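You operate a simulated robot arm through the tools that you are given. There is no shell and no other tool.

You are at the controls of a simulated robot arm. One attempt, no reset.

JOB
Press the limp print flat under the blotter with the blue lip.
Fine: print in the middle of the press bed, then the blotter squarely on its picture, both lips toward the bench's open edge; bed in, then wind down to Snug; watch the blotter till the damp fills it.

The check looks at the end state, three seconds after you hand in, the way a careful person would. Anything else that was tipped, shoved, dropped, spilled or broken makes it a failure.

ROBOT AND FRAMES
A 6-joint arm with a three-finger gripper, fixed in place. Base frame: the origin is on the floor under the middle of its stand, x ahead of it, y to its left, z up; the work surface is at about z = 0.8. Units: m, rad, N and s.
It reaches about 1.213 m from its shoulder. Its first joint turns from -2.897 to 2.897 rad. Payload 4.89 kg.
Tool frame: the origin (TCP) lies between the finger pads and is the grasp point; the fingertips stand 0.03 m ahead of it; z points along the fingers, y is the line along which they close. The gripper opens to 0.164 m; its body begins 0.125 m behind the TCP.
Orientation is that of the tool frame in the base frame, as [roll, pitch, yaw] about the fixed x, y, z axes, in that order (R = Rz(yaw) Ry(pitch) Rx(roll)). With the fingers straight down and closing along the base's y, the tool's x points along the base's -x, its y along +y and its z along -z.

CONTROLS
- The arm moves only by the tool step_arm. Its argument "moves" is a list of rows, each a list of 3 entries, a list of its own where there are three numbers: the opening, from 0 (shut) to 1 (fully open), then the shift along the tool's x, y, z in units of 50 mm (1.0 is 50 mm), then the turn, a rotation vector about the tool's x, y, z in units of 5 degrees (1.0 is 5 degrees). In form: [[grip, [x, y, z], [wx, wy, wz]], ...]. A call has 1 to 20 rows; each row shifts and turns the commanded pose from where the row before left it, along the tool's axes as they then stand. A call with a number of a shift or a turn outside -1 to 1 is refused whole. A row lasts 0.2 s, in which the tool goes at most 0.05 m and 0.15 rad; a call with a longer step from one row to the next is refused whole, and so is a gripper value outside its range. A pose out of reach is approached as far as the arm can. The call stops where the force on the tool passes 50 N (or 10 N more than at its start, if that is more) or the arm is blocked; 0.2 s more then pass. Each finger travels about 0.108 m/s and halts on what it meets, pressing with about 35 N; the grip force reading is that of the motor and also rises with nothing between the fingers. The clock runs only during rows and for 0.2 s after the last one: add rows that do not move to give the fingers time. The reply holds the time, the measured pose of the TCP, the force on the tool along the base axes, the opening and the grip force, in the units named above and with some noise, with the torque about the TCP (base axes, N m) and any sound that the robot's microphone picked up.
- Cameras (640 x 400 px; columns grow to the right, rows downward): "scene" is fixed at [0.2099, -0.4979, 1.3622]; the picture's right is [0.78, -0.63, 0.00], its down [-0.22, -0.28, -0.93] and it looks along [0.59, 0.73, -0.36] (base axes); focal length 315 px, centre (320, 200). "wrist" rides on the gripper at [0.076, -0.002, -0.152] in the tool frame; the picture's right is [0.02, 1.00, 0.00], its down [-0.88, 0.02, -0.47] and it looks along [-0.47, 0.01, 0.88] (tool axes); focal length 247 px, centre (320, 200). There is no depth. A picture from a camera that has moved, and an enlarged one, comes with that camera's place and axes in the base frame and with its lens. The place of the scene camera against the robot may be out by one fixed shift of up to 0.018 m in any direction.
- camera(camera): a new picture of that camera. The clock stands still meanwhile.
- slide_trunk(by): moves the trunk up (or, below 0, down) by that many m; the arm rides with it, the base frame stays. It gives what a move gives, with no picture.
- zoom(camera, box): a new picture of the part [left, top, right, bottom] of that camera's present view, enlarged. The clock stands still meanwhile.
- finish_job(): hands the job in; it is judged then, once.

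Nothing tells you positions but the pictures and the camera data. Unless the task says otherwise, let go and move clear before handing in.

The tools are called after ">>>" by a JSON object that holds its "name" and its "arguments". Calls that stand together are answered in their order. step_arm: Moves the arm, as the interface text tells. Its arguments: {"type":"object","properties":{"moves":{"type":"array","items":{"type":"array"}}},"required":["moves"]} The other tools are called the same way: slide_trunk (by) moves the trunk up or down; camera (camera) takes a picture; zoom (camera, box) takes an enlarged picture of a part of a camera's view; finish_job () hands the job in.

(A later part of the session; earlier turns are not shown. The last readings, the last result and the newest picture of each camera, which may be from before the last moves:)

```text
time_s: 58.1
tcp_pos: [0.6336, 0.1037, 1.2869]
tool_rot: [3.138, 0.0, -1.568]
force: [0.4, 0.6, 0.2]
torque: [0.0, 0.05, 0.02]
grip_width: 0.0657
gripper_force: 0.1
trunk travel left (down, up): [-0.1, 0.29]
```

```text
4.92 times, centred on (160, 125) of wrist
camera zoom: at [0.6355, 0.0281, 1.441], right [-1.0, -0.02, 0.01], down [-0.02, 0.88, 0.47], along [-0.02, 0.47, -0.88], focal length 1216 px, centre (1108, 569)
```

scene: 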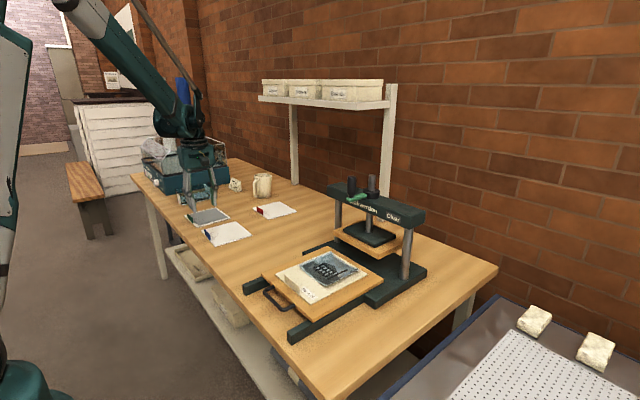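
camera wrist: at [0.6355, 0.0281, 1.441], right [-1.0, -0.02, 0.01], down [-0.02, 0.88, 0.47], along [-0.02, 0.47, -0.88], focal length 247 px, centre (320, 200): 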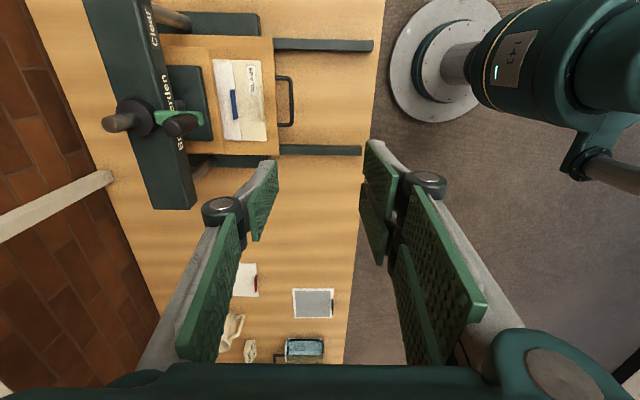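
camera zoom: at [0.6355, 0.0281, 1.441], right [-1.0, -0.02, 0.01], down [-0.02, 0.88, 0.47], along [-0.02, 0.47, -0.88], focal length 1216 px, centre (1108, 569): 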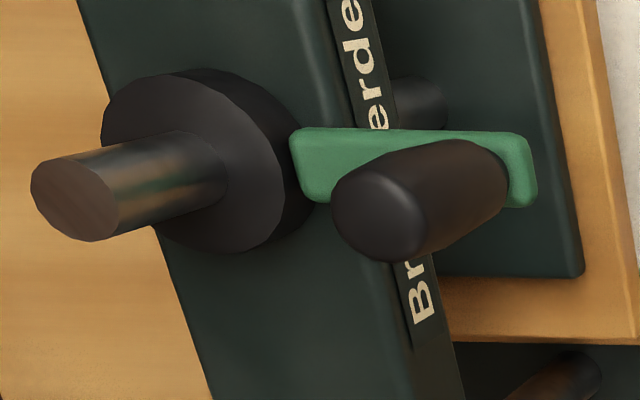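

The press reads "Clear". The crank has an upright black knob toward the open edge (around x≈0.82, y≈0.10, top z≈1.115), with the screw at ≈(0.90, 0.10). I'll move above the knob and measure it more accurately.

>>> {"name": "step_arm", "arguments": {"moves": [[0.4, [0, -0.9, 0], [0, 0, 0]], [0.4, [0, -0.9, 0], [0, 0, 0]], [0.4, [0, -0.9, 0], [0, 0, 0]], [0.4, [0, -0.9, 0], [0, 0, 0]], [0.4, [0, 0, 0.8], [0, 0, 0]], [0.4, [0, 0, 0], [0, 0, 0]]]}}

>>> {"name": "camera", "arguments": {"camera": "wrist"}}

>>> {"name": "camera", "arguments": {"camera": "scene"}}

```text
time_s: 59.5
tcp_pos: [0.8152, 0.1014, 1.2471]
tool_rot: [3.136, 0.0, -1.57]
force: [0.0, -0.6, -1.0]
torque: [0.01, 0.11, 0.02]
grip_width: 0.0655
gripper_force: 0.1
trunk travel left (down, up): [-0.1, 0.29]
```

```text
taken
camera wrist: at [0.8179, 0.0262, 1.3997], right [-1.0, -0.02, 0.01], down [-0.02, 0.88, 0.47], along [-0.02, 0.47, -0.88], focal length 247 px, centre (320, 200)
```

wrist: 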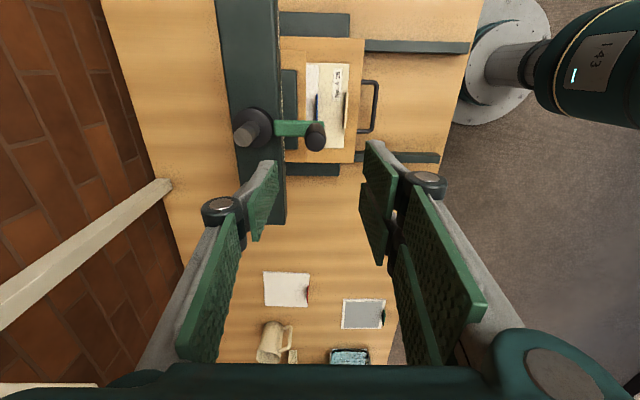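

```text
taken
```

scene: 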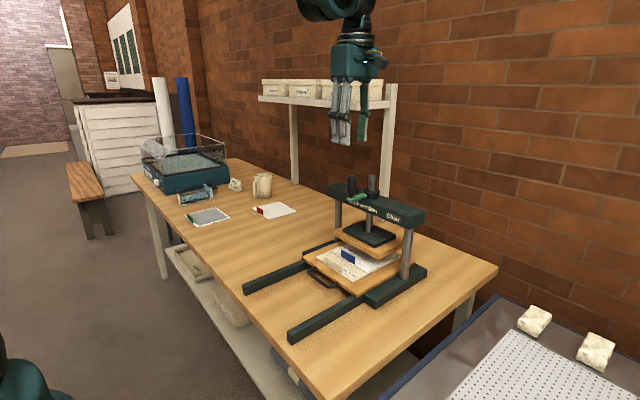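

>>> {"name": "zoom", "arguments": {"camera": "wrist", "box": [210, 90, 350, 178]}}

```text
4.55 times, centred on (280, 134) of wrist
camera zoom: at [0.8179, 0.0262, 1.3997], right [-1.0, -0.02, 0.01], down [-0.02, 0.88, 0.47], along [-0.02, 0.47, -0.88], focal length 1123 px, centre (502, 500)
```

zoom: 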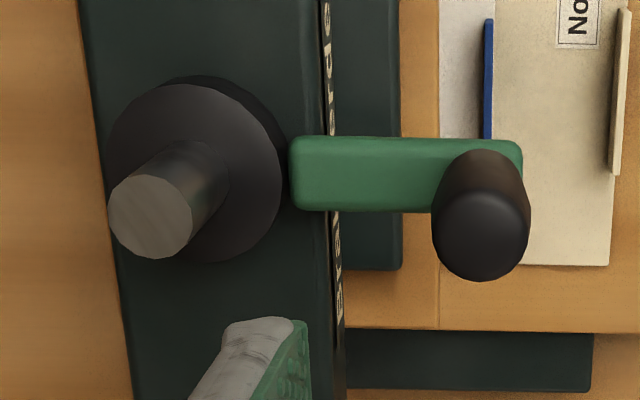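

The knob is at (0.820, 0.099), 25 mm thick, top at z≈1.12; the screw axis is ≈(0.903, 0.099), so the crank radius is about 0.083 m. I'll come down over the knob with the fingers slightly open.

>>> {"name": "step_arm", "arguments": {"moves": [[0.3, [0.04, -0.1, 0.5], [0.064, 0, 0]], [0.3, [0, 0, 0.6], [0, 0, 0]], [0.3, [0, 0, 0], [0, 0, 0]]]}}

>>> {"name": "camera", "arguments": {"camera": "wrist"}}

>>> {"name": "zoom", "arguments": {"camera": "scene", "box": [290, 90, 430, 260]}}

```text
time_s: 60.3
tcp_pos: [0.819, 0.1001, 1.1919]
tool_rot: [3.141, 0.0, -1.57]
force: [0.0, -0.2, -0.7]
torque: [0.0, 0.03, 0.01]
grip_width: 0.0492
gripper_force: 0.1
trunk travel left (down, up): [-0.1, 0.29]
```

```text
taken
camera wrist: at [0.8215, 0.0245, 1.3449], right [-1.0, -0.02, 0.0], down [-0.02, 0.88, 0.47], along [-0.01, 0.47, -0.88], focal length 247 px, centre (320, 200)
```

wrist: 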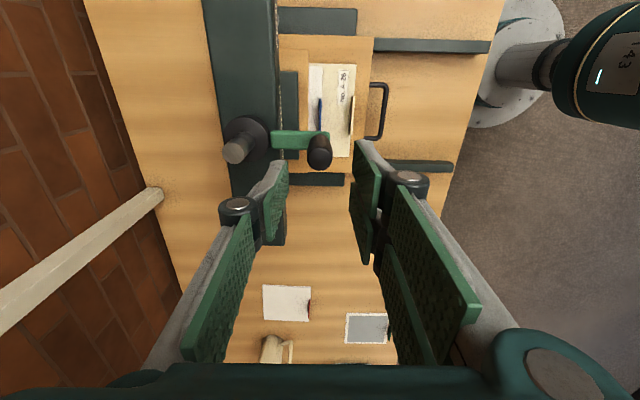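

```text
2.35 times, centred on (360, 175) of scene
camera zoom: at [0.2099, -0.4979, 1.3622], right [0.78, -0.63, 0.0], down [-0.22, -0.28, -0.93], along [0.59, 0.73, -0.36], focal length 741 px, centre (226, 259)
```

zoom: 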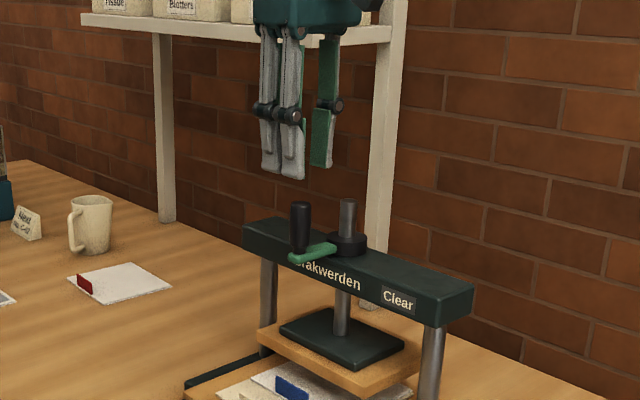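

>>> {"name": "step_arm", "arguments": {"moves": [[0.3, [0.03, -0.03, 0.6], [0, 0, 0]], [0.3, [0, 0, 0.6], [0, 0, 0]], [0.3, [0, 0, 0], [0, 0, 0]]]}}

>>> {"name": "camera", "arguments": {"camera": "wrist"}}

>>> {"name": "zoom", "arguments": {"camera": "scene", "box": [290, 120, 430, 260]}}

```text
time_s: 61.1
tcp_pos: [0.8215, 0.0984, 1.1328]
tool_rot: [-3.141, 0.0, -1.569]
force: [-0.3, 0.2, 1.1]
torque: [-0.01, 0.01, 0.01]
grip_width: 0.0494
gripper_force: 0.0
trunk travel left (down, up): [-0.1, 0.29]
```

```text
taken
camera wrist: at [0.8228, 0.0235, 1.2857], right [-1.0, -0.02, 0.0], down [-0.02, 0.88, 0.47], along [-0.01, 0.47, -0.88], focal length 247 px, centre (320, 200)
```

wrist: 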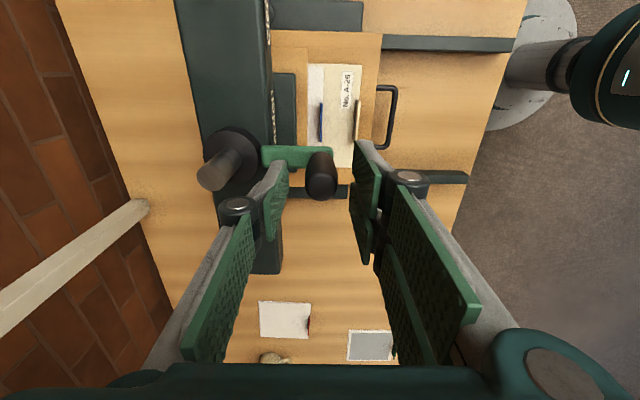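

```text
2.86 times, centred on (360, 190) of scene
camera zoom: at [0.2099, -0.4979, 1.3622], right [0.78, -0.63, 0.0], down [-0.22, -0.28, -0.93], along [0.59, 0.73, -0.36], focal length 900 px, centre (206, 229)
```

zoom: 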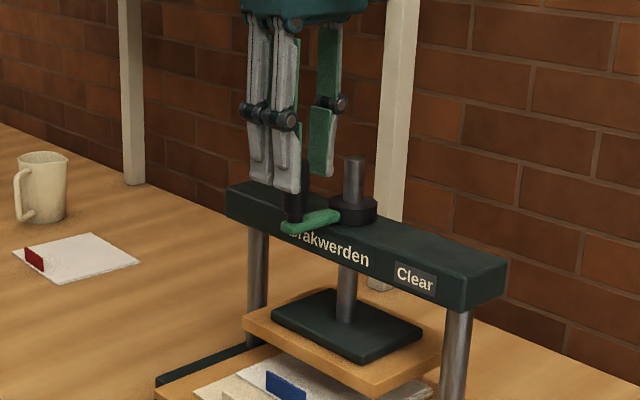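

>>> {"name": "step_arm", "arguments": {"moves": [[0.3, [0, 0, 0.4], [0, 0, 0]], [0.3, [0, 0, 0.25], [0, 0, 0]], [0.3, [0, 0, 0], [0, 0, 0]]]}}

>>> {"name": "zoom", "arguments": {"camera": "scene", "box": [310, 130, 420, 240]}}

>>> {"name": "camera", "arguments": {"camera": "wrist"}}

```text
time_s: 61.9
tcp_pos: [0.821, 0.0962, 1.0997]
tool_rot: [-3.142, 0.0, -1.566]
force: [-0.4, 0.2, 0.5]
torque: [0.01, -0.01, -0.01]
grip_width: 0.0492
gripper_force: 0.1
trunk travel left (down, up): [-0.1, 0.29]
```

```text
3.64 times, centred on (365, 185) of scene
camera zoom: at [0.2099, -0.4979, 1.3622], right [0.78, -0.63, 0.0], down [-0.22, -0.28, -0.93], along [0.59, 0.73, -0.36], focal length 1146 px, centre (156, 254)
```

zoom: 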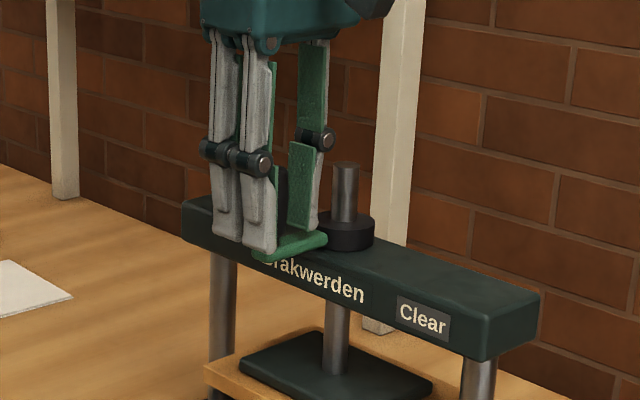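

```text
taken
camera wrist: at [0.8221, 0.0216, 1.2519], right [-1.0, -0.02, 0.0], down [-0.02, 0.88, 0.47], along [-0.01, 0.47, -0.88], focal length 247 px, centre (320, 200)
```

wrist: 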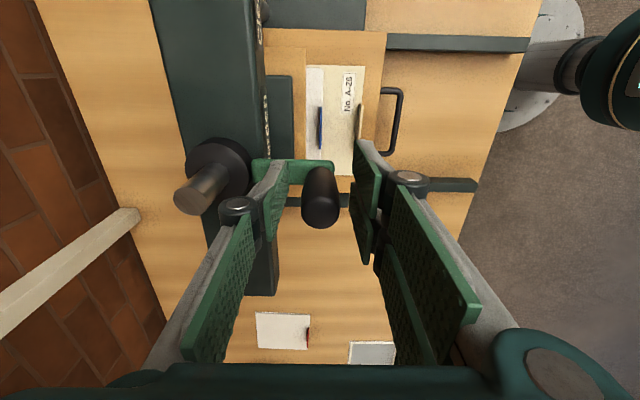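

The fingers straddle the knob just above the green arm. I'll close on it.

>>> {"name": "step_arm", "arguments": {"moves": [[0.3, [-0.05, 0, 0], [0, 0, 0]], [0.15, [0, 0, 0], [0, 0, 0]], [0, [0, 0, 0], [0, 0, 0]], [0, [0, 0, 0], [0, 0, 0]]]}}

>>> {"name": "camera", "arguments": {"camera": "wrist"}}

```text
time_s: 62.9
tcp_pos: [0.8214, 0.101, 1.0998]
tool_rot: [-3.141, 0.0, -1.566]
force: [-3.1, -0.3, -2.6]
torque: [-0.01, 0.07, 0.02]
grip_width: 0.0245
gripper_force: 44.9
trunk travel left (down, up): [-0.1, 0.29]
```

```text
taken
camera wrist: at [0.8221, 0.0251, 1.2527], right [-1.0, -0.02, 0.0], down [-0.02, 0.88, 0.47], along [-0.01, 0.47, -0.88], focal length 247 px, centre (320, 200)
```

wrist: 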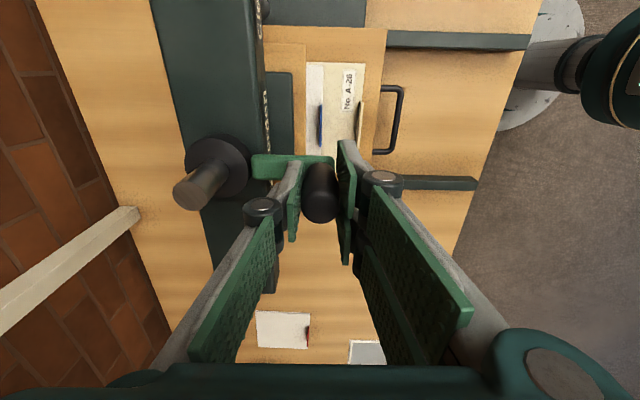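

The knob is held (24.5 mm). I'll swing it a first 30° clockwise as seen from above (toward +y) and watch the platen and the readout.

>>> {"name": "step_arm", "arguments": {"moves": [[0, [-0.2122, -0.014, 0], [0, 0, 0]], [0, [-0.2122, -0.0419, 0], [0, 0, 0]], [0, [-0.1978, -0.0819, 0], [0, 0, 0]], [0, [-0.1978, -0.0819, 0], [0, 0, 0]], [0, [0, 0, 0], [0, 0, 0]]]}}

>>> {"name": "camera", "arguments": {"camera": "wrist"}}

>>> {"name": "zoom", "arguments": {"camera": "scene", "box": [290, 150, 450, 290]}}

```text
time_s: 64.1
tcp_pos: [0.8315, 0.1416, 1.1009]
tool_rot: [-3.139, 0.001, -1.57]
force: [10.5, -7.3, 13.1]
torque: [-0.36, -0.37, -0.02]
grip_width: 0.0243
gripper_force: 45.2
trunk travel left (down, up): [-0.1, 0.29]
```

```text
taken
camera wrist: at [0.8326, 0.0664, 1.2526], right [-1.0, -0.02, 0.0], down [-0.02, 0.88, 0.47], along [-0.01, 0.47, -0.88], focal length 247 px, centre (320, 200)
```

wrist: 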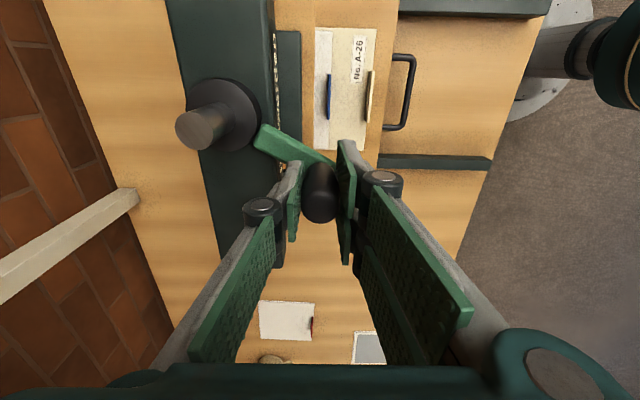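

```text
2.86 times, centred on (370, 220) of scene
camera zoom: at [0.2099, -0.4979, 1.3622], right [0.78, -0.63, 0.0], down [-0.22, -0.28, -0.93], along [0.59, 0.73, -0.36], focal length 900 px, centre (177, 143)
```

zoom: 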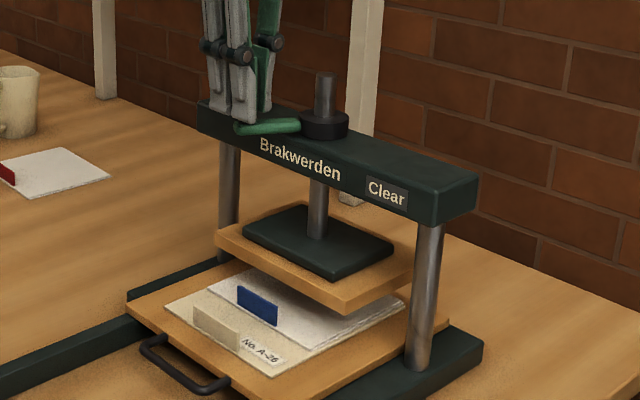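

The crank turns freely about the knob and the platen moved down slightly. I'll continue clockwise to the quarter-turn point and check again.

>>> {"name": "step_arm", "arguments": {"moves": [[0, [-0.3396, -0.2606, 0], [0, 0, 0]], [0, [-0.2606, -0.3396, 0], [0, 0, 0]], [0, [-0.1638, -0.3956, 0], [0, 0, 0]], [0, [-0.0559, -0.4244, 0], [0, 0, 0]], [0, [0, 0, 0], [0, 0, 0]]]}}

>>> {"name": "camera", "arguments": {"camera": "wrist"}}

>>> {"name": "zoom", "arguments": {"camera": "scene", "box": [290, 150, 450, 290]}}

```text
time_s: 65.3
tcp_pos: [0.9014, 0.1844, 1.1001]
tool_rot: [-3.139, 0.002, -1.567]
force: [0.2, 33.8, 13.4]
torque: [0.95, 0.01, -0.01]
grip_width: 0.0243
gripper_force: 45.4
trunk travel left (down, up): [-0.1, 0.29]
```

```text
taken
camera wrist: at [0.9032, 0.1096, 1.2524], right [-1.0, -0.03, 0.0], down [-0.02, 0.88, 0.47], along [-0.01, 0.47, -0.88], focal length 247 px, centre (320, 200)
```

wrist: 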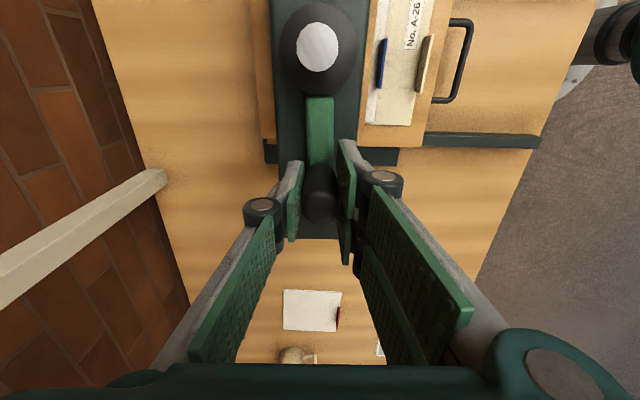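

```text
2.86 times, centred on (370, 220) of scene
camera zoom: at [0.2099, -0.4979, 1.3622], right [0.78, -0.63, 0.0], down [-0.22, -0.28, -0.93], along [0.59, 0.73, -0.36], focal length 900 px, centre (177, 143)
```

zoom: 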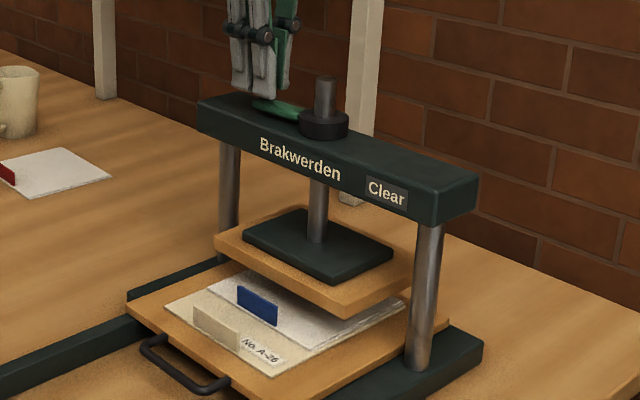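

The platen is coming down (about 5 mm per quarter turn) and it still reads "Clear". I'll refine the centre to ≈(0.905, 0.0995), radius 0.084, and carry on round to the far side.

>>> {"name": "step_arm", "arguments": {"moves": [[0, [0.032, -0.464, 0], [0, 0, 0]], [0, [0.168, -0.407, 0], [0, 0, 0]], [0, [0.268, -0.349, 0], [0, 0, 0]], [0, [0.349, -0.268, 0], [0, 0, 0]], [0, [0.407, -0.168, 0], [0, 0, 0]], [0, [0.436, -0.058, 0], [0, 0, 0]], [0, [0, 0, 0], [0, 0, 0]]]}}

>>> {"name": "camera", "arguments": {"camera": "wrist"}}

>>> {"name": "zoom", "arguments": {"camera": "scene", "box": [290, 150, 450, 290]}}

```text
time_s: 66.2
tcp_pos: [0.9672, 0.1569, 1.0993]
tool_rot: [-3.135, 0.004, -1.57]
force: [11.5, 6.6, -0.3]
torque: [-0.13, -0.4, -0.02]
grip_width: 0.0246
gripper_force: 45.1
trunk travel left (down, up): [-0.1, 0.29]
stopped in row 4: the force on the tool passed its limit at 53 N (the readings are from after the stop); the commanded pose is now the measured one
```

```text
taken
camera wrist: at [0.9682, 0.0816, 1.2523], right [-1.0, -0.02, 0.0], down [-0.02, 0.88, 0.47], along [-0.01, 0.47, -0.88], focal length 247 px, centre (320, 200)
```

wrist: 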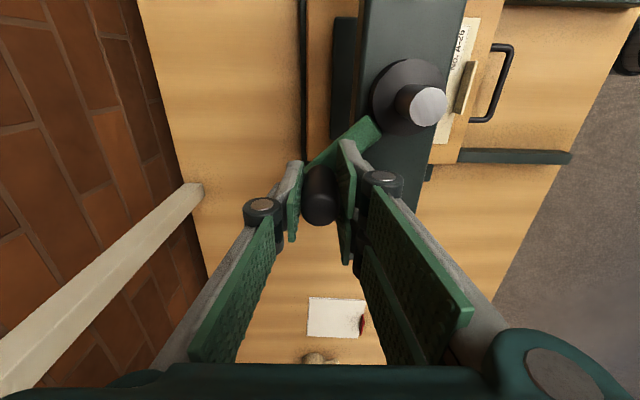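

```text
2.86 times, centred on (370, 220) of scene
camera zoom: at [0.2099, -0.4979, 1.3622], right [0.78, -0.63, 0.0], down [-0.22, -0.28, -0.93], along [0.59, 0.73, -0.36], focal length 900 px, centre (177, 143)
```

zoom: 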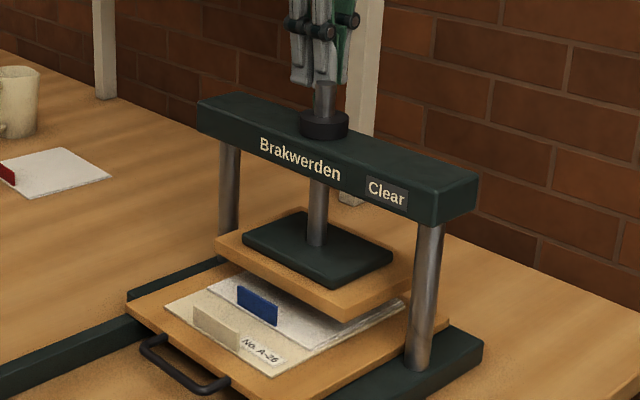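

The stiff grip built up side force (my circle was ~1 mm off). Refitting the circle from the measured points gives centre (0.9052, 0.1007), radius 0.0838; I'll continue in shorter sections with that.

>>> {"name": "step_arm", "arguments": {"moves": [[0, [0.286, -0.2114, 0], [-0.05, 0, 0]], [0, [0.4042, -0.1674, 0], [0, 0, 0]], [0, [0.4338, -0.0572, 0], [0, 0, 0]], [0, [0, 0, 0], [0, 0, 0]]]}}

>>> {"name": "zoom", "arguments": {"camera": "scene", "box": [290, 150, 450, 290]}}

```text
time_s: 66.9
tcp_pos: [0.9889, 0.1152, 1.0998]
tool_rot: [-3.139, -0.001, -1.568]
force: [10.9, 0.3, 0.0]
torque: [-0.27, -0.44, -0.01]
grip_width: 0.0245
gripper_force: 45.1
trunk travel left (down, up): [-0.1, 0.29]
stopped in row 3: the force on the tool passed its limit at 55 N (the readings are from after the stop); the commanded pose is now the measured one
```

```text
2.86 times, centred on (370, 220) of scene
camera zoom: at [0.2099, -0.4979, 1.3622], right [0.78, -0.63, 0.0], down [-0.22, -0.28, -0.93], along [0.59, 0.73, -0.36], focal length 900 px, centre (177, 143)
```

zoom: 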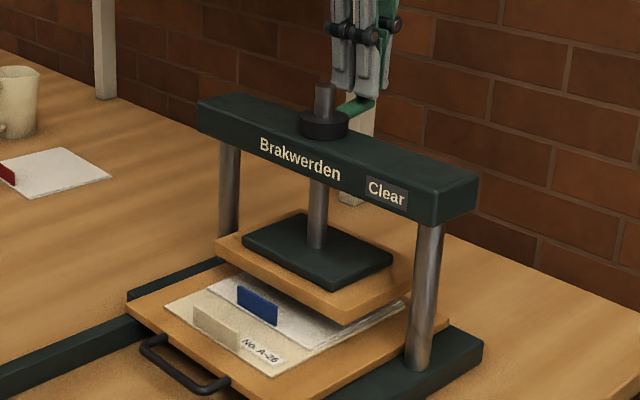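

>>> {"name": "step_arm", "arguments": {"moves": [[0, [0.157, -0.0136, 0], [0, 0, 0]], [0, [0.221, -0.005, 0], [0, 0, 0]], [0, [0.22, 0.024, 0], [0, 0, 0]], [0, [0.214, 0.053, 0], [0, 0, 0]], [0, [0.206, 0.08, 0], [0, 0, 0]], [0, [0, 0, 0], [0, 0, 0]]]}}

>>> {"name": "zoom", "arguments": {"camera": "scene", "box": [290, 150, 450, 290]}}

```text
time_s: 68.3
tcp_pos: [0.9812, 0.0621, 1.0989]
tool_rot: [-3.141, 0.0, -1.567]
force: [35.3, -18.9, 4.9]
torque: [-0.86, -0.95, -0.03]
grip_width: 0.0245
gripper_force: 44.8
trunk travel left (down, up): [-0.1, 0.29]
```

```text
2.86 times, centred on (370, 220) of scene
camera zoom: at [0.2099, -0.4979, 1.3622], right [0.78, -0.63, 0.0], down [-0.22, -0.28, -0.93], along [0.59, 0.73, -0.36], focal length 900 px, centre (177, 143)
```

zoom: 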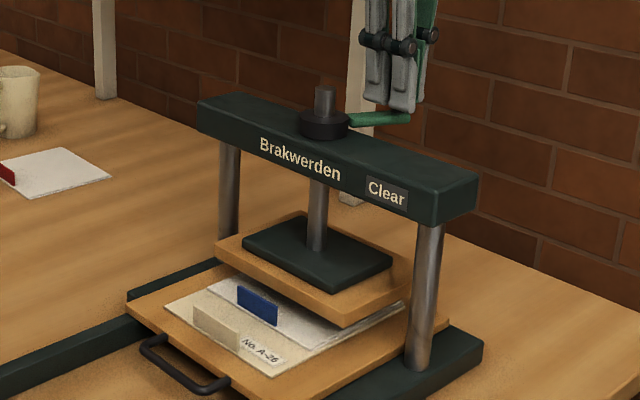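

The residual force is radial and outward (~40 N), so the true radius is slightly larger. I'll widen the circle by ~2 mm and continue.

>>> {"name": "step_arm", "arguments": {"moves": [[0, [0.213, 0.0758, 0], [0, 0, 0]], [0, [0.182, 0.1334, 0], [0, 0, 0]], [0, [0.163, 0.156, 0], [0, 0, 0]], [0, [0.141, 0.176, 0], [0, 0, 0]], [0, [0, 0, 0], [0, 0, 0]]]}}

>>> {"name": "camera", "arguments": {"camera": "wrist"}}

```text
time_s: 69.5
tcp_pos: [0.9552, 0.0294, 1.0978]
tool_rot: [-3.141, 0.003, -1.567]
force: [-0.4, -3.3, -10.0]
torque: [0.22, 0.09, -0.02]
grip_width: 0.0244
gripper_force: 44.6
trunk travel left (down, up): [-0.1, 0.29]
```

```text
taken
camera wrist: at [0.9553, -0.0466, 1.2521], right [-1.0, -0.02, 0.0], down [-0.02, 0.88, 0.47], along [-0.01, 0.47, -0.88], focal length 247 px, centre (320, 200)
```

wrist: 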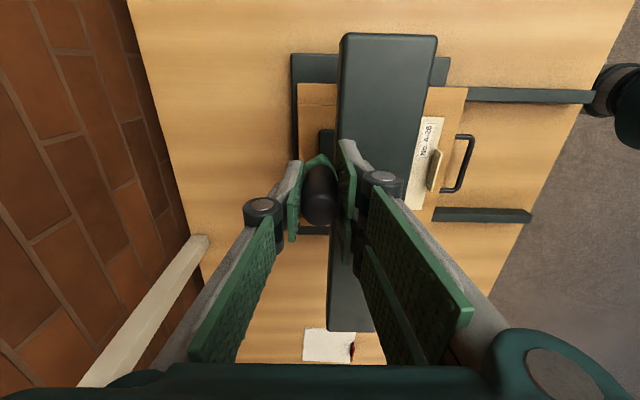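

Force is nearly zero now, so that correction was right. Continuing around.

>>> {"name": "step_arm", "arguments": {"moves": [[0, [0.115, 0.2012, 0], [0, 0, 0]], [0, [0.09, 0.2042, 0], [0, 0, 0]], [0, [0.0624, 0.2142, 0], [0, 0, 0]], [0, [0.034, 0.2204, 0], [0, 0, 0]], [0, [0.0046, 0.2232, 0], [0, 0, 0]], [0, [0, 0, 0], [0, 0, 0]]]}}

>>> {"name": "zoom", "arguments": {"camera": "scene", "box": [290, 150, 450, 290]}}

```text
time_s: 70.9
tcp_pos: [0.9011, 0.0139, 1.0988]
tool_rot: [-3.138, 0.001, -1.568]
force: [-1.4, 3.6, 13.4]
torque: [0.15, 0.09, 0.0]
grip_width: 0.0244
gripper_force: 45.0
trunk travel left (down, up): [-0.1, 0.29]
```

```text
2.86 times, centred on (370, 220) of scene
camera zoom: at [0.2099, -0.4979, 1.3622], right [0.78, -0.63, 0.0], down [-0.22, -0.28, -0.93], along [0.59, 0.73, -0.36], focal length 900 px, centre (177, 143)
```

zoom: 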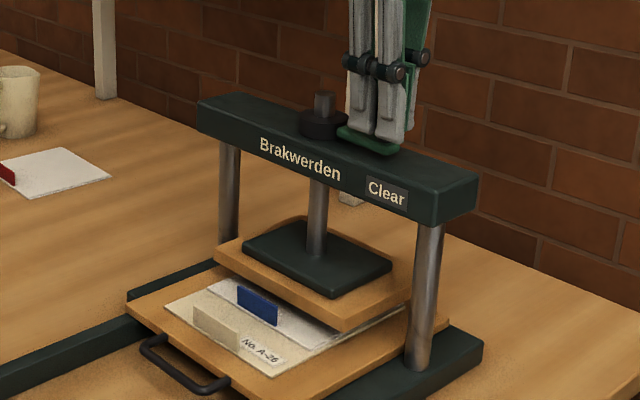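

>>> {"name": "step_arm", "arguments": {"moves": [[0, [-0.0242, 0.2218, 0], [0, 0, 0]], [0, [-0.053, 0.2168, 0], [0, 0, 0]], [0, [-0.0808, 0.208, 0], [0, 0, 0]], [0, [-0.1074, 0.1956, 0], [0, 0, 0]], [0, [-0.132, 0.18, 0], [0, 0, 0]], [0, [0, 0, 0], [0, 0, 0]]]}}

>>> {"name": "zoom", "arguments": {"camera": "scene", "box": [290, 150, 450, 290]}}

```text
time_s: 72.3
tcp_pos: [0.8473, 0.0362, 1.0999]
tool_rot: [-3.14, 0.002, -1.568]
force: [12.5, 16.3, -6.1]
torque: [0.55, -0.48, -0.01]
grip_width: 0.0243
gripper_force: 44.9
trunk travel left (down, up): [-0.1, 0.29]
```

```text
2.86 times, centred on (370, 220) of scene
camera zoom: at [0.2099, -0.4979, 1.3622], right [0.78, -0.63, 0.0], down [-0.22, -0.28, -0.93], along [0.59, 0.73, -0.36], focal length 900 px, centre (177, 143)
```

zoom: 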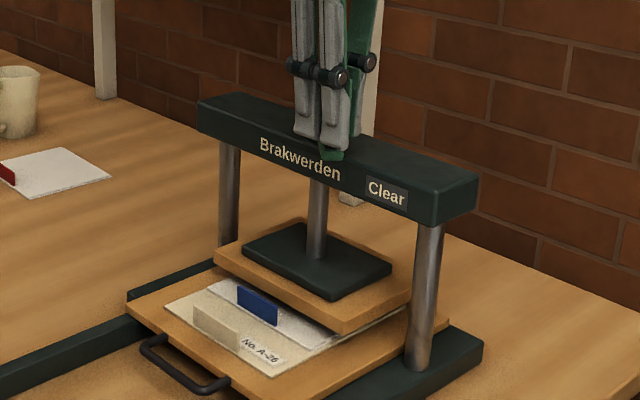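

>>> {"name": "step_arm", "arguments": {"moves": [[0, [-0.1718, 0.142, 0], [0, 0, 0]], [0, [-0.1714, 0.1376, 0], [0, 0, 0]], [0, [-0.188, 0.114, 0], [0, 0, 0]], [0, [-0.201, 0.0884, 0], [0, 0, 0]], [0, [-0.211, 0.0616, 0], [0, 0, 0]], [0, [-0.2172, 0.0334, 0], [0, 0, 0]], [0, [0, 0, 0], [0, 0, 0]]]}}

>>> {"name": "zoom", "arguments": {"camera": "scene", "box": [290, 150, 450, 290]}}

```text
time_s: 73.9
tcp_pos: [0.8197, 0.0928, 1.0989]
tool_rot: [-3.139, 0.002, -1.567]
force: [10.5, -1.4, -0.3]
torque: [-0.2, -0.24, -0.01]
grip_width: 0.0243
gripper_force: 44.8
trunk travel left (down, up): [-0.1, 0.29]
```

```text
2.86 times, centred on (370, 220) of scene
camera zoom: at [0.2099, -0.4979, 1.3622], right [0.78, -0.63, 0.0], down [-0.22, -0.28, -0.93], along [0.59, 0.73, -0.36], focal length 900 px, centre (177, 143)
```

zoom: 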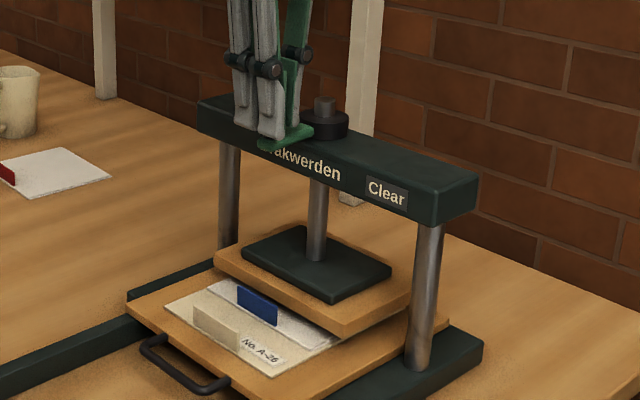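

One full turn done; still "Clear" with perhaps 13 mm of gap left. I'll keep winding, checking often.

>>> {"name": "step_arm", "arguments": {"moves": [[0, [-0.2196, 0.0008, 0], [0, 0, 0]], [0, [-0.2178, -0.0238, 0], [0, 0, 0]], [0, [-0.213, -0.0522, 0], [0, 0, 0]], [0, [-0.2042, -0.0794, 0], [0, 0, 0]], [0, [-0.1924, -0.1054, 0], [0, 0, 0]], [0, [0, 0, 0], [0, 0, 0]]]}}

>>> {"name": "zoom", "arguments": {"camera": "scene", "box": [290, 150, 450, 290]}}

>>> {"name": "zoom", "arguments": {"camera": "scene", "box": [310, 230, 410, 310]}}

```text
time_s: 75.3
tcp_pos: [0.833, 0.1438, 1.0999]
tool_rot: [-3.14, 0.002, -1.567]
force: [-29.4, 17.2, -33.4]
torque: [0.8, 0.61, 0.01]
grip_width: 0.0245
gripper_force: 45.2
trunk travel left (down, up): [-0.1, 0.29]
```

```text
2.86 times, centred on (370, 220) of scene
camera zoom: at [0.2099, -0.4979, 1.3622], right [0.78, -0.63, 0.0], down [-0.22, -0.28, -0.93], along [0.59, 0.73, -0.36], focal length 900 px, centre (177, 143)
```

zoom: 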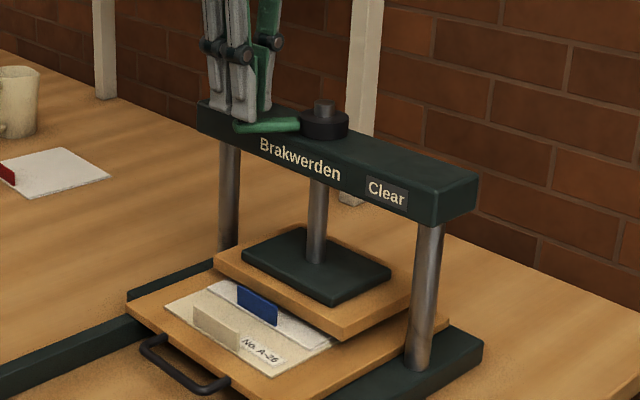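

```text
5.00 times, centred on (360, 270) of scene
camera zoom: at [0.2099, -0.4979, 1.3622], right [0.78, -0.63, 0.0], down [-0.22, -0.28, -0.93], along [0.59, 0.73, -0.36], focal length 1575 px, centre (120, -150)
```

zoom: 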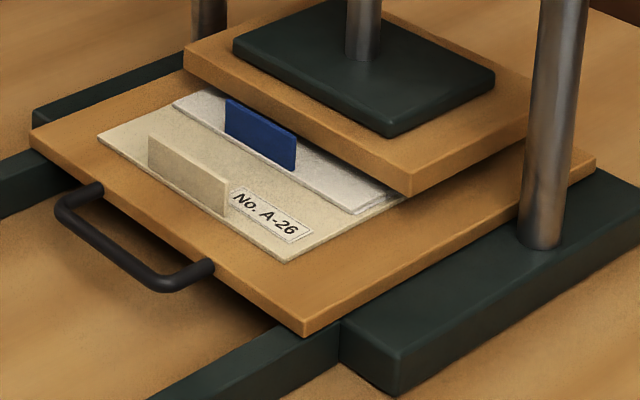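

>>> {"name": "step_arm", "arguments": {"moves": [[0, [-0.1986, -0.1038, 0], [0, 0, 0]], [0, [-0.1616, -0.1546, 0], [0, 0, 0]], [0, [-0.14, -0.1744, 0], [0, 0, 0]], [0, [-0.116, -0.1912, 0], [0, 0, 0]], [0, [0, 0, 0], [0, 0, 0]]]}}

>>> {"name": "zoom", "arguments": {"camera": "scene", "box": [290, 150, 450, 290]}}

>>> {"name": "zoom", "arguments": {"camera": "scene", "box": [310, 230, 410, 310]}}

```text
time_s: 76.5
tcp_pos: [0.866, 0.1748, 1.1]
tool_rot: [-3.138, 0.0, -1.568]
force: [9.8, -13.3, 19.4]
torque: [-1.04, -0.21, 0.02]
grip_width: 0.0243
gripper_force: 45.3
trunk travel left (down, up): [-0.1, 0.29]
```

```text
2.86 times, centred on (370, 220) of scene
camera zoom: at [0.2099, -0.4979, 1.3622], right [0.78, -0.63, 0.0], down [-0.22, -0.28, -0.93], along [0.59, 0.73, -0.36], focal length 900 px, centre (177, 143)
```

zoom: 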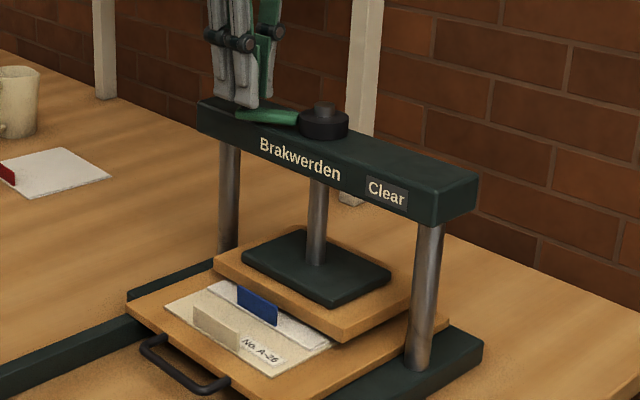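

```text
5.00 times, centred on (360, 270) of scene
camera zoom: at [0.2099, -0.4979, 1.3622], right [0.78, -0.63, 0.0], down [-0.22, -0.28, -0.93], along [0.59, 0.73, -0.36], focal length 1575 px, centre (120, -150)
```

zoom: 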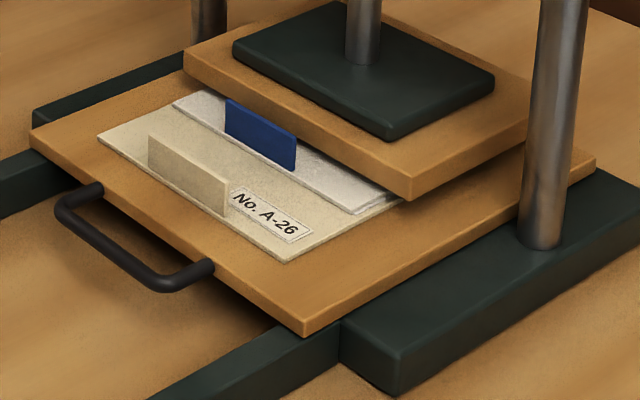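

>>> {"name": "step_arm", "arguments": {"moves": [[0, [-0.0732, -0.211, 0], [0, 0, 0]], [0, [-0.062, -0.2124, 0], [0, 0, 0]], [0, [-0.0336, -0.2186, 0], [0, 0, 0]], [0, [-0.0048, -0.2214, 0], [0, 0, 0]], [0, [0, 0, 0], [0, 0, 0]]]}}

>>> {"name": "zoom", "arguments": {"camera": "scene", "box": [290, 150, 450, 290]}}

>>> {"name": "zoom", "arguments": {"camera": "scene", "box": [310, 230, 410, 310]}}

```text
time_s: 77.7
tcp_pos: [0.9068, 0.1839, 1.0989]
tool_rot: [-3.14, 0.002, -1.569]
force: [-3.0, 1.8, -1.3]
torque: [0.29, 0.07, -0.03]
grip_width: 0.0243
gripper_force: 44.9
trunk travel left (down, up): [-0.1, 0.29]
```

```text
2.86 times, centred on (370, 220) of scene
camera zoom: at [0.2099, -0.4979, 1.3622], right [0.78, -0.63, 0.0], down [-0.22, -0.28, -0.93], along [0.59, 0.73, -0.36], focal length 900 px, centre (177, 143)
```

zoom: 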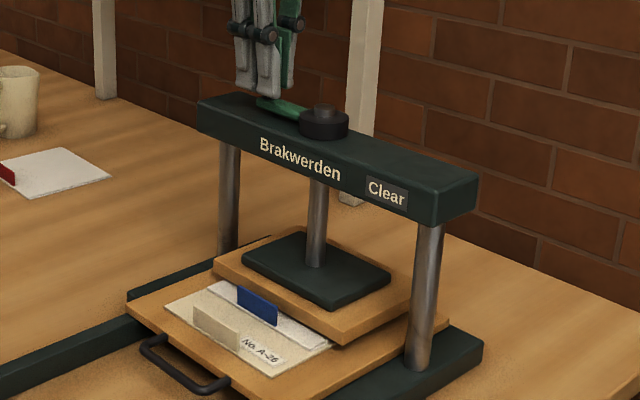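

```text
5.00 times, centred on (360, 270) of scene
camera zoom: at [0.2099, -0.4979, 1.3622], right [0.78, -0.63, 0.0], down [-0.22, -0.28, -0.93], along [0.59, 0.73, -0.36], focal length 1575 px, centre (120, -150)
```

zoom: 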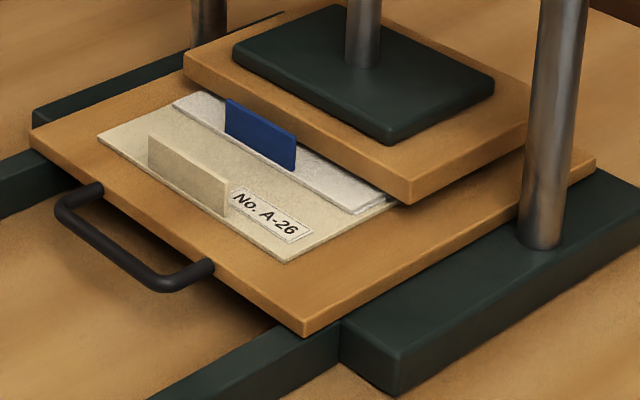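

>>> {"name": "step_arm", "arguments": {"moves": [[0, [0.0242, -0.22, 0], [0, 0, 0]], [0, [0.0526, -0.215, 0], [0, 0, 0]], [0, [0.0802, -0.2062, 0], [0, 0, 0]], [0, [0, 0, 0], [0, 0, 0]]]}}

>>> {"name": "zoom", "arguments": {"camera": "scene", "box": [290, 150, 450, 290]}}

>>> {"name": "zoom", "arguments": {"camera": "scene", "box": [310, 230, 410, 310]}}

```text
time_s: 78.7
tcp_pos: [0.9393, 0.1766, 1.1]
tool_rot: [-3.138, 0.002, -1.567]
force: [8.8, 15.0, 19.1]
torque: [0.69, -0.15, -0.04]
grip_width: 0.0241
gripper_force: 45.0
trunk travel left (down, up): [-0.1, 0.29]
```

```text
2.86 times, centred on (370, 220) of scene
camera zoom: at [0.2099, -0.4979, 1.3622], right [0.78, -0.63, 0.0], down [-0.22, -0.28, -0.93], along [0.59, 0.73, -0.36], focal length 900 px, centre (177, 143)
```

zoom: 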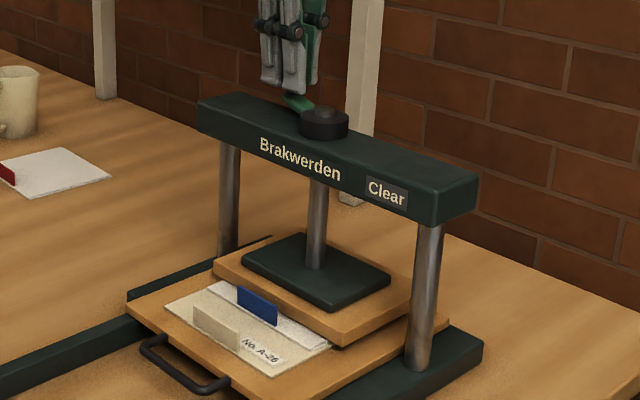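

```text
5.00 times, centred on (360, 270) of scene
camera zoom: at [0.2099, -0.4979, 1.3622], right [0.78, -0.63, 0.0], down [-0.22, -0.28, -0.93], along [0.59, 0.73, -0.36], focal length 1575 px, centre (120, -150)
```

zoom: 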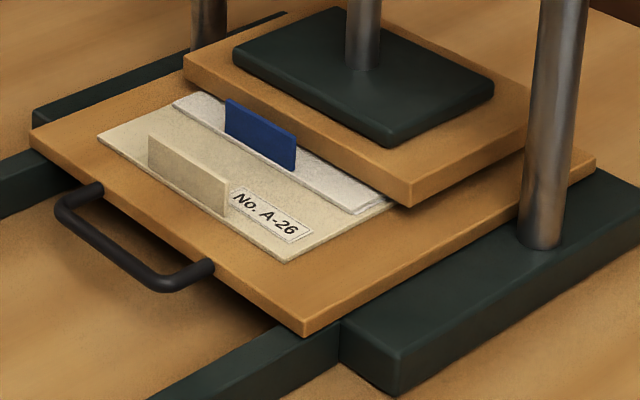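

>>> {"name": "step_arm", "arguments": {"moves": [[0, [0.0894, -0.2048, 0], [0, 0, 0]], [0, [0.1326, -0.1806, 0], [0, 0, 0]], [0, [0, 0, 0], [0, 0, 0]]]}}

>>> {"name": "zoom", "arguments": {"camera": "scene", "box": [290, 150, 450, 290]}}

>>> {"name": "zoom", "arguments": {"camera": "scene", "box": [310, 230, 410, 310]}}

```text
time_s: 79.5
tcp_pos: [0.9597, 0.1653, 1.1]
tool_rot: [-3.138, 0.001, -1.567]
force: [5.8, 5.5, 13.3]
torque: [-0.06, -0.11, -0.02]
grip_width: 0.0242
gripper_force: 45.1
trunk travel left (down, up): [-0.1, 0.29]
```

```text
2.86 times, centred on (370, 220) of scene
camera zoom: at [0.2099, -0.4979, 1.3622], right [0.78, -0.63, 0.0], down [-0.22, -0.28, -0.93], along [0.59, 0.73, -0.36], focal length 900 px, centre (177, 143)
```

zoom: 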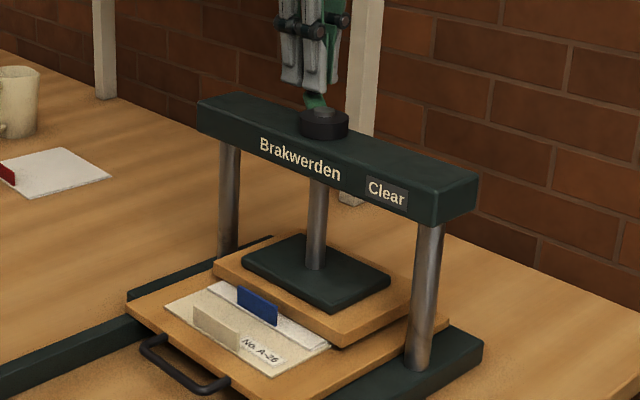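

```text
5.00 times, centred on (360, 270) of scene
camera zoom: at [0.2099, -0.4979, 1.3622], right [0.78, -0.63, 0.0], down [-0.22, -0.28, -0.93], along [0.59, 0.73, -0.36], focal length 1575 px, centre (120, -150)
```

zoom: 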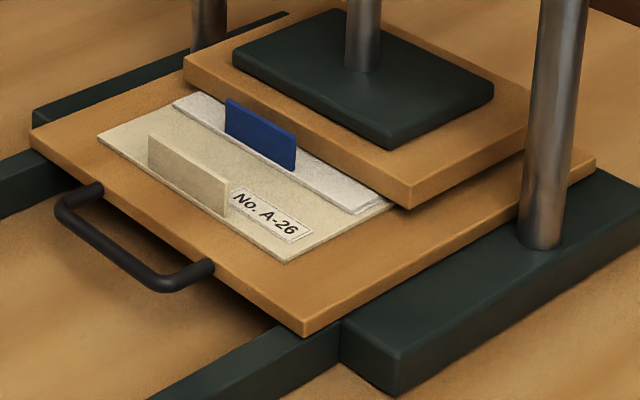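

>>> {"name": "step_arm", "arguments": {"moves": [[0, [0.1548, -0.1618, 0], [0, 0, 0]], [0, [0.1746, -0.1402, 0], [0, 0, 0]], [0, [0, 0, 0], [0, 0, 0]]]}}

>>> {"name": "zoom", "arguments": {"camera": "scene", "box": [290, 150, 450, 290]}}

```text
time_s: 80.3
tcp_pos: [0.9734, 0.1497, 1.0995]
tool_rot: [-3.14, 0.002, -1.568]
force: [-4.0, -1.5, -4.0]
torque: [-0.18, 0.07, -0.04]
grip_width: 0.0243
gripper_force: 44.7
trunk travel left (down, up): [-0.1, 0.29]
```

```text
2.86 times, centred on (370, 220) of scene
camera zoom: at [0.2099, -0.4979, 1.3622], right [0.78, -0.63, 0.0], down [-0.22, -0.28, -0.93], along [0.59, 0.73, -0.36], focal length 900 px, centre (177, 143)
```

zoom: 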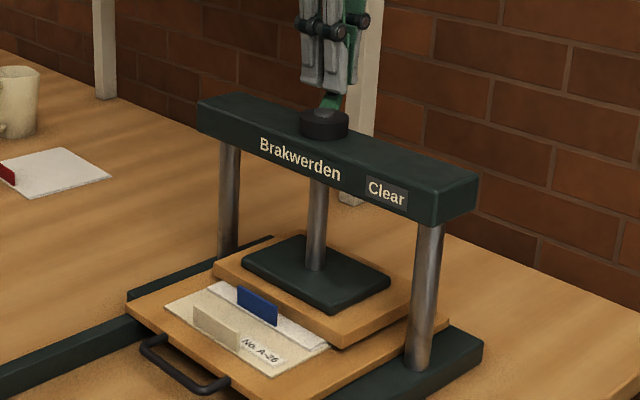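

>>> {"name": "step_arm", "arguments": {"moves": [[0, [0.1916, -0.1162, 0], [0, 0, 0]], [0, [0.2048, -0.0902, 0], [0, 0, 0]], [0, [0, 0, 0], [0, 0, 0]]]}}

>>> {"name": "zoom", "arguments": {"camera": "scene", "box": [290, 150, 450, 290]}}

>>> {"name": "zoom", "arguments": {"camera": "scene", "box": [310, 230, 410, 310]}}

```text
time_s: 81.1
tcp_pos: [0.9841, 0.1311, 1.099]
tool_rot: [-3.14, 0.001, -1.57]
force: [-1.4, 7.2, -4.0]
torque: [0.33, 0.05, 0.0]
grip_width: 0.0244
gripper_force: 44.9
trunk travel left (down, up): [-0.1, 0.29]
```

```text
2.86 times, centred on (370, 220) of scene
camera zoom: at [0.2099, -0.4979, 1.3622], right [0.78, -0.63, 0.0], down [-0.22, -0.28, -0.93], along [0.59, 0.73, -0.36], focal length 900 px, centre (177, 143)
```

zoom: 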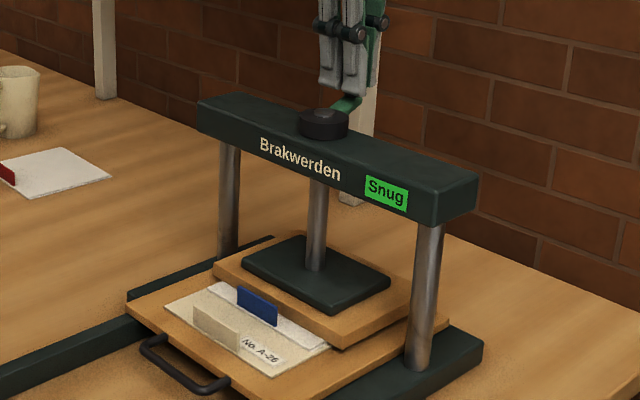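

```text
5.00 times, centred on (360, 270) of scene
camera zoom: at [0.2099, -0.4979, 1.3622], right [0.78, -0.63, 0.0], down [-0.22, -0.28, -0.93], along [0.59, 0.73, -0.36], focal length 1575 px, centre (120, -150)
```

zoom: 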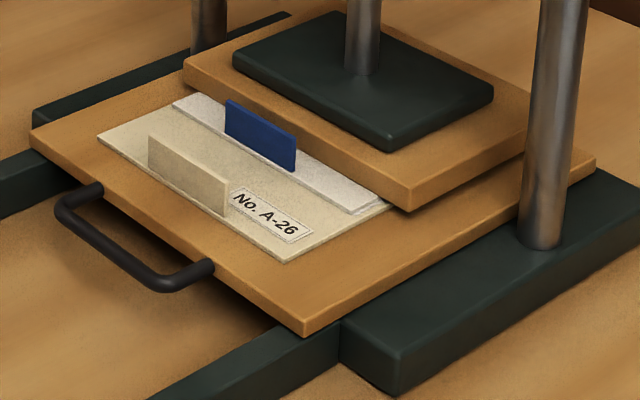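

The readout shows green "Snug". I'll stop winding here, open gently, and lift straight off the knob.

>>> {"name": "step_arm", "arguments": {"moves": [[0.18, [0, 0, 0], [0, 0, 0]], [0.3, [0, 0, 0], [0, 0, 0]], [0.3, [0, 0, 0], [0, 0, 0]], [0.3, [0, 0, -0.3], [0, 0, 0]], [0.3, [0, 0, -0.6], [0, 0, 0]], [0.3, [0, 0, -0.9], [0, 0, 0]], [0.3, [0, 0, -0.9], [0, 0, 0]], [0.3, [0, 0, 0], [0, 0, 0]]]}}

>>> {"name": "zoom", "arguments": {"camera": "scene", "box": [290, 150, 450, 290]}}

>>> {"name": "zoom", "arguments": {"camera": "scene", "box": [310, 230, 410, 310]}}

>>> {"name": "camera", "arguments": {"camera": "scene"}}

```text
time_s: 82.9
tcp_pos: [0.9849, 0.1295, 1.2346]
tool_rot: [-3.138, 0.002, -1.57]
force: [0.2, 0.1, 0.1]
torque: [-0.02, -0.06, 0.03]
grip_width: 0.0492
gripper_force: 0.0
trunk travel left (down, up): [-0.1, 0.29]
```

```text
2.86 times, centred on (370, 220) of scene
camera zoom: at [0.2099, -0.4979, 1.3622], right [0.78, -0.63, 0.0], down [-0.22, -0.28, -0.93], along [0.59, 0.73, -0.36], focal length 900 px, centre (177, 143)
```

zoom: 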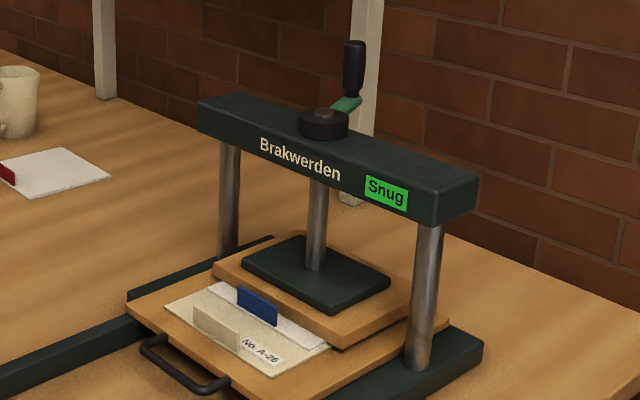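

```text
5.00 times, centred on (360, 270) of scene
camera zoom: at [0.2099, -0.4979, 1.3622], right [0.78, -0.63, 0.0], down [-0.22, -0.28, -0.93], along [0.59, 0.73, -0.36], focal length 1575 px, centre (120, -150)
```

zoom: 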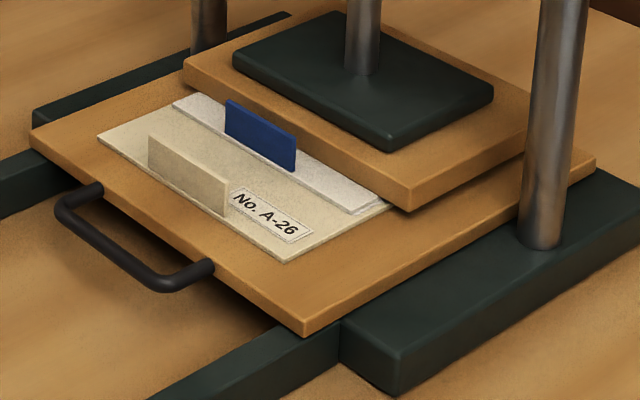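

```text
taken
```

scene: 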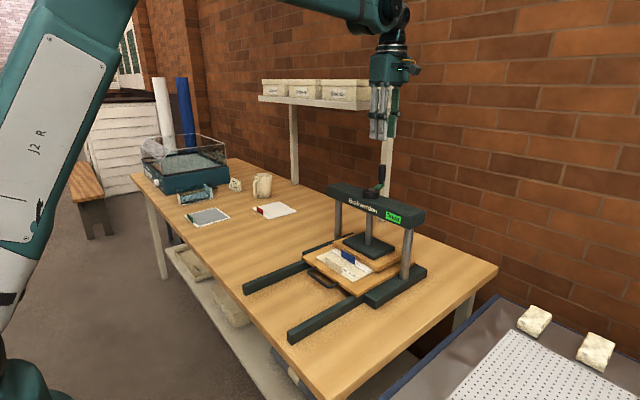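

"Snug" holds after release. I'll retract the arm clear of the press to a spot from which the wrist camera can watch the blotter's exposed strip.

>>> {"name": "step_arm", "arguments": {"moves": [[0.3, [0, 0, -0.8], [0, 0, 0]], [0.3, [0, 0.8, 0], [0, 0, 0]], [0.3, [0, 0.9, 0], [0, 0, 0]], [0.3, [0, 0.9, 0], [0, 0, 0]], [0.3, [0, 0.9, 0], [0, 0, 0]], [0.3, [0, 0.9, 0], [0, 0, 0]], [0.3, [0, 0.9, 0], [0, 0, 0]], [0.3, [0, 0.9, 0], [0, 0, 0]], [0.3, [0, 0.5, 0], [0, 0, 0]]]}}

>>> {"name": "camera", "arguments": {"camera": "wrist"}}

>>> {"name": "zoom", "arguments": {"camera": "scene", "box": [310, 230, 410, 310]}}

```text
time_s: 84.9
tcp_pos: [0.6507, 0.128, 1.2749]
tool_rot: [-3.141, 0.004, -1.569]
force: [0.8, 0.0, 0.1]
torque: [-0.02, 0.14, 0.05]
grip_width: 0.0493
gripper_force: 0.0
trunk travel left (down, up): [-0.1, 0.29]
```

```text
taken
camera wrist: at [0.6519, 0.0527, 1.4272], right [-1.0, -0.02, 0.0], down [-0.02, 0.88, 0.47], along [-0.01, 0.47, -0.88], focal length 247 px, centre (320, 200)
```

wrist: 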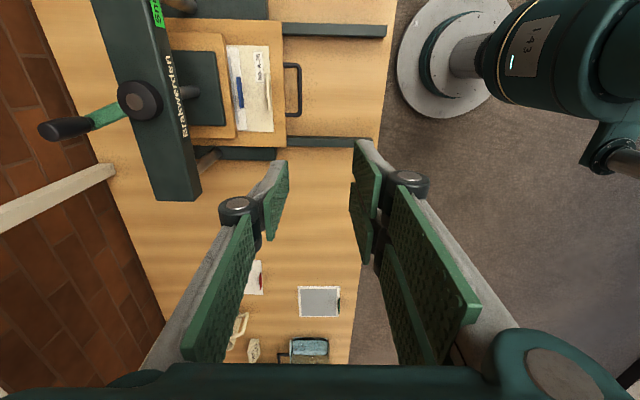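

```text
5.00 times, centred on (360, 270) of scene
camera zoom: at [0.2099, -0.4979, 1.3622], right [0.78, -0.63, 0.0], down [-0.22, -0.28, -0.93], along [0.59, 0.73, -0.36], focal length 1575 px, centre (120, -150)
```

zoom: 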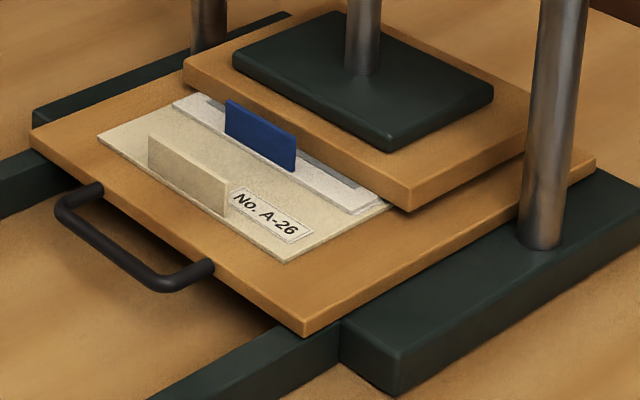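

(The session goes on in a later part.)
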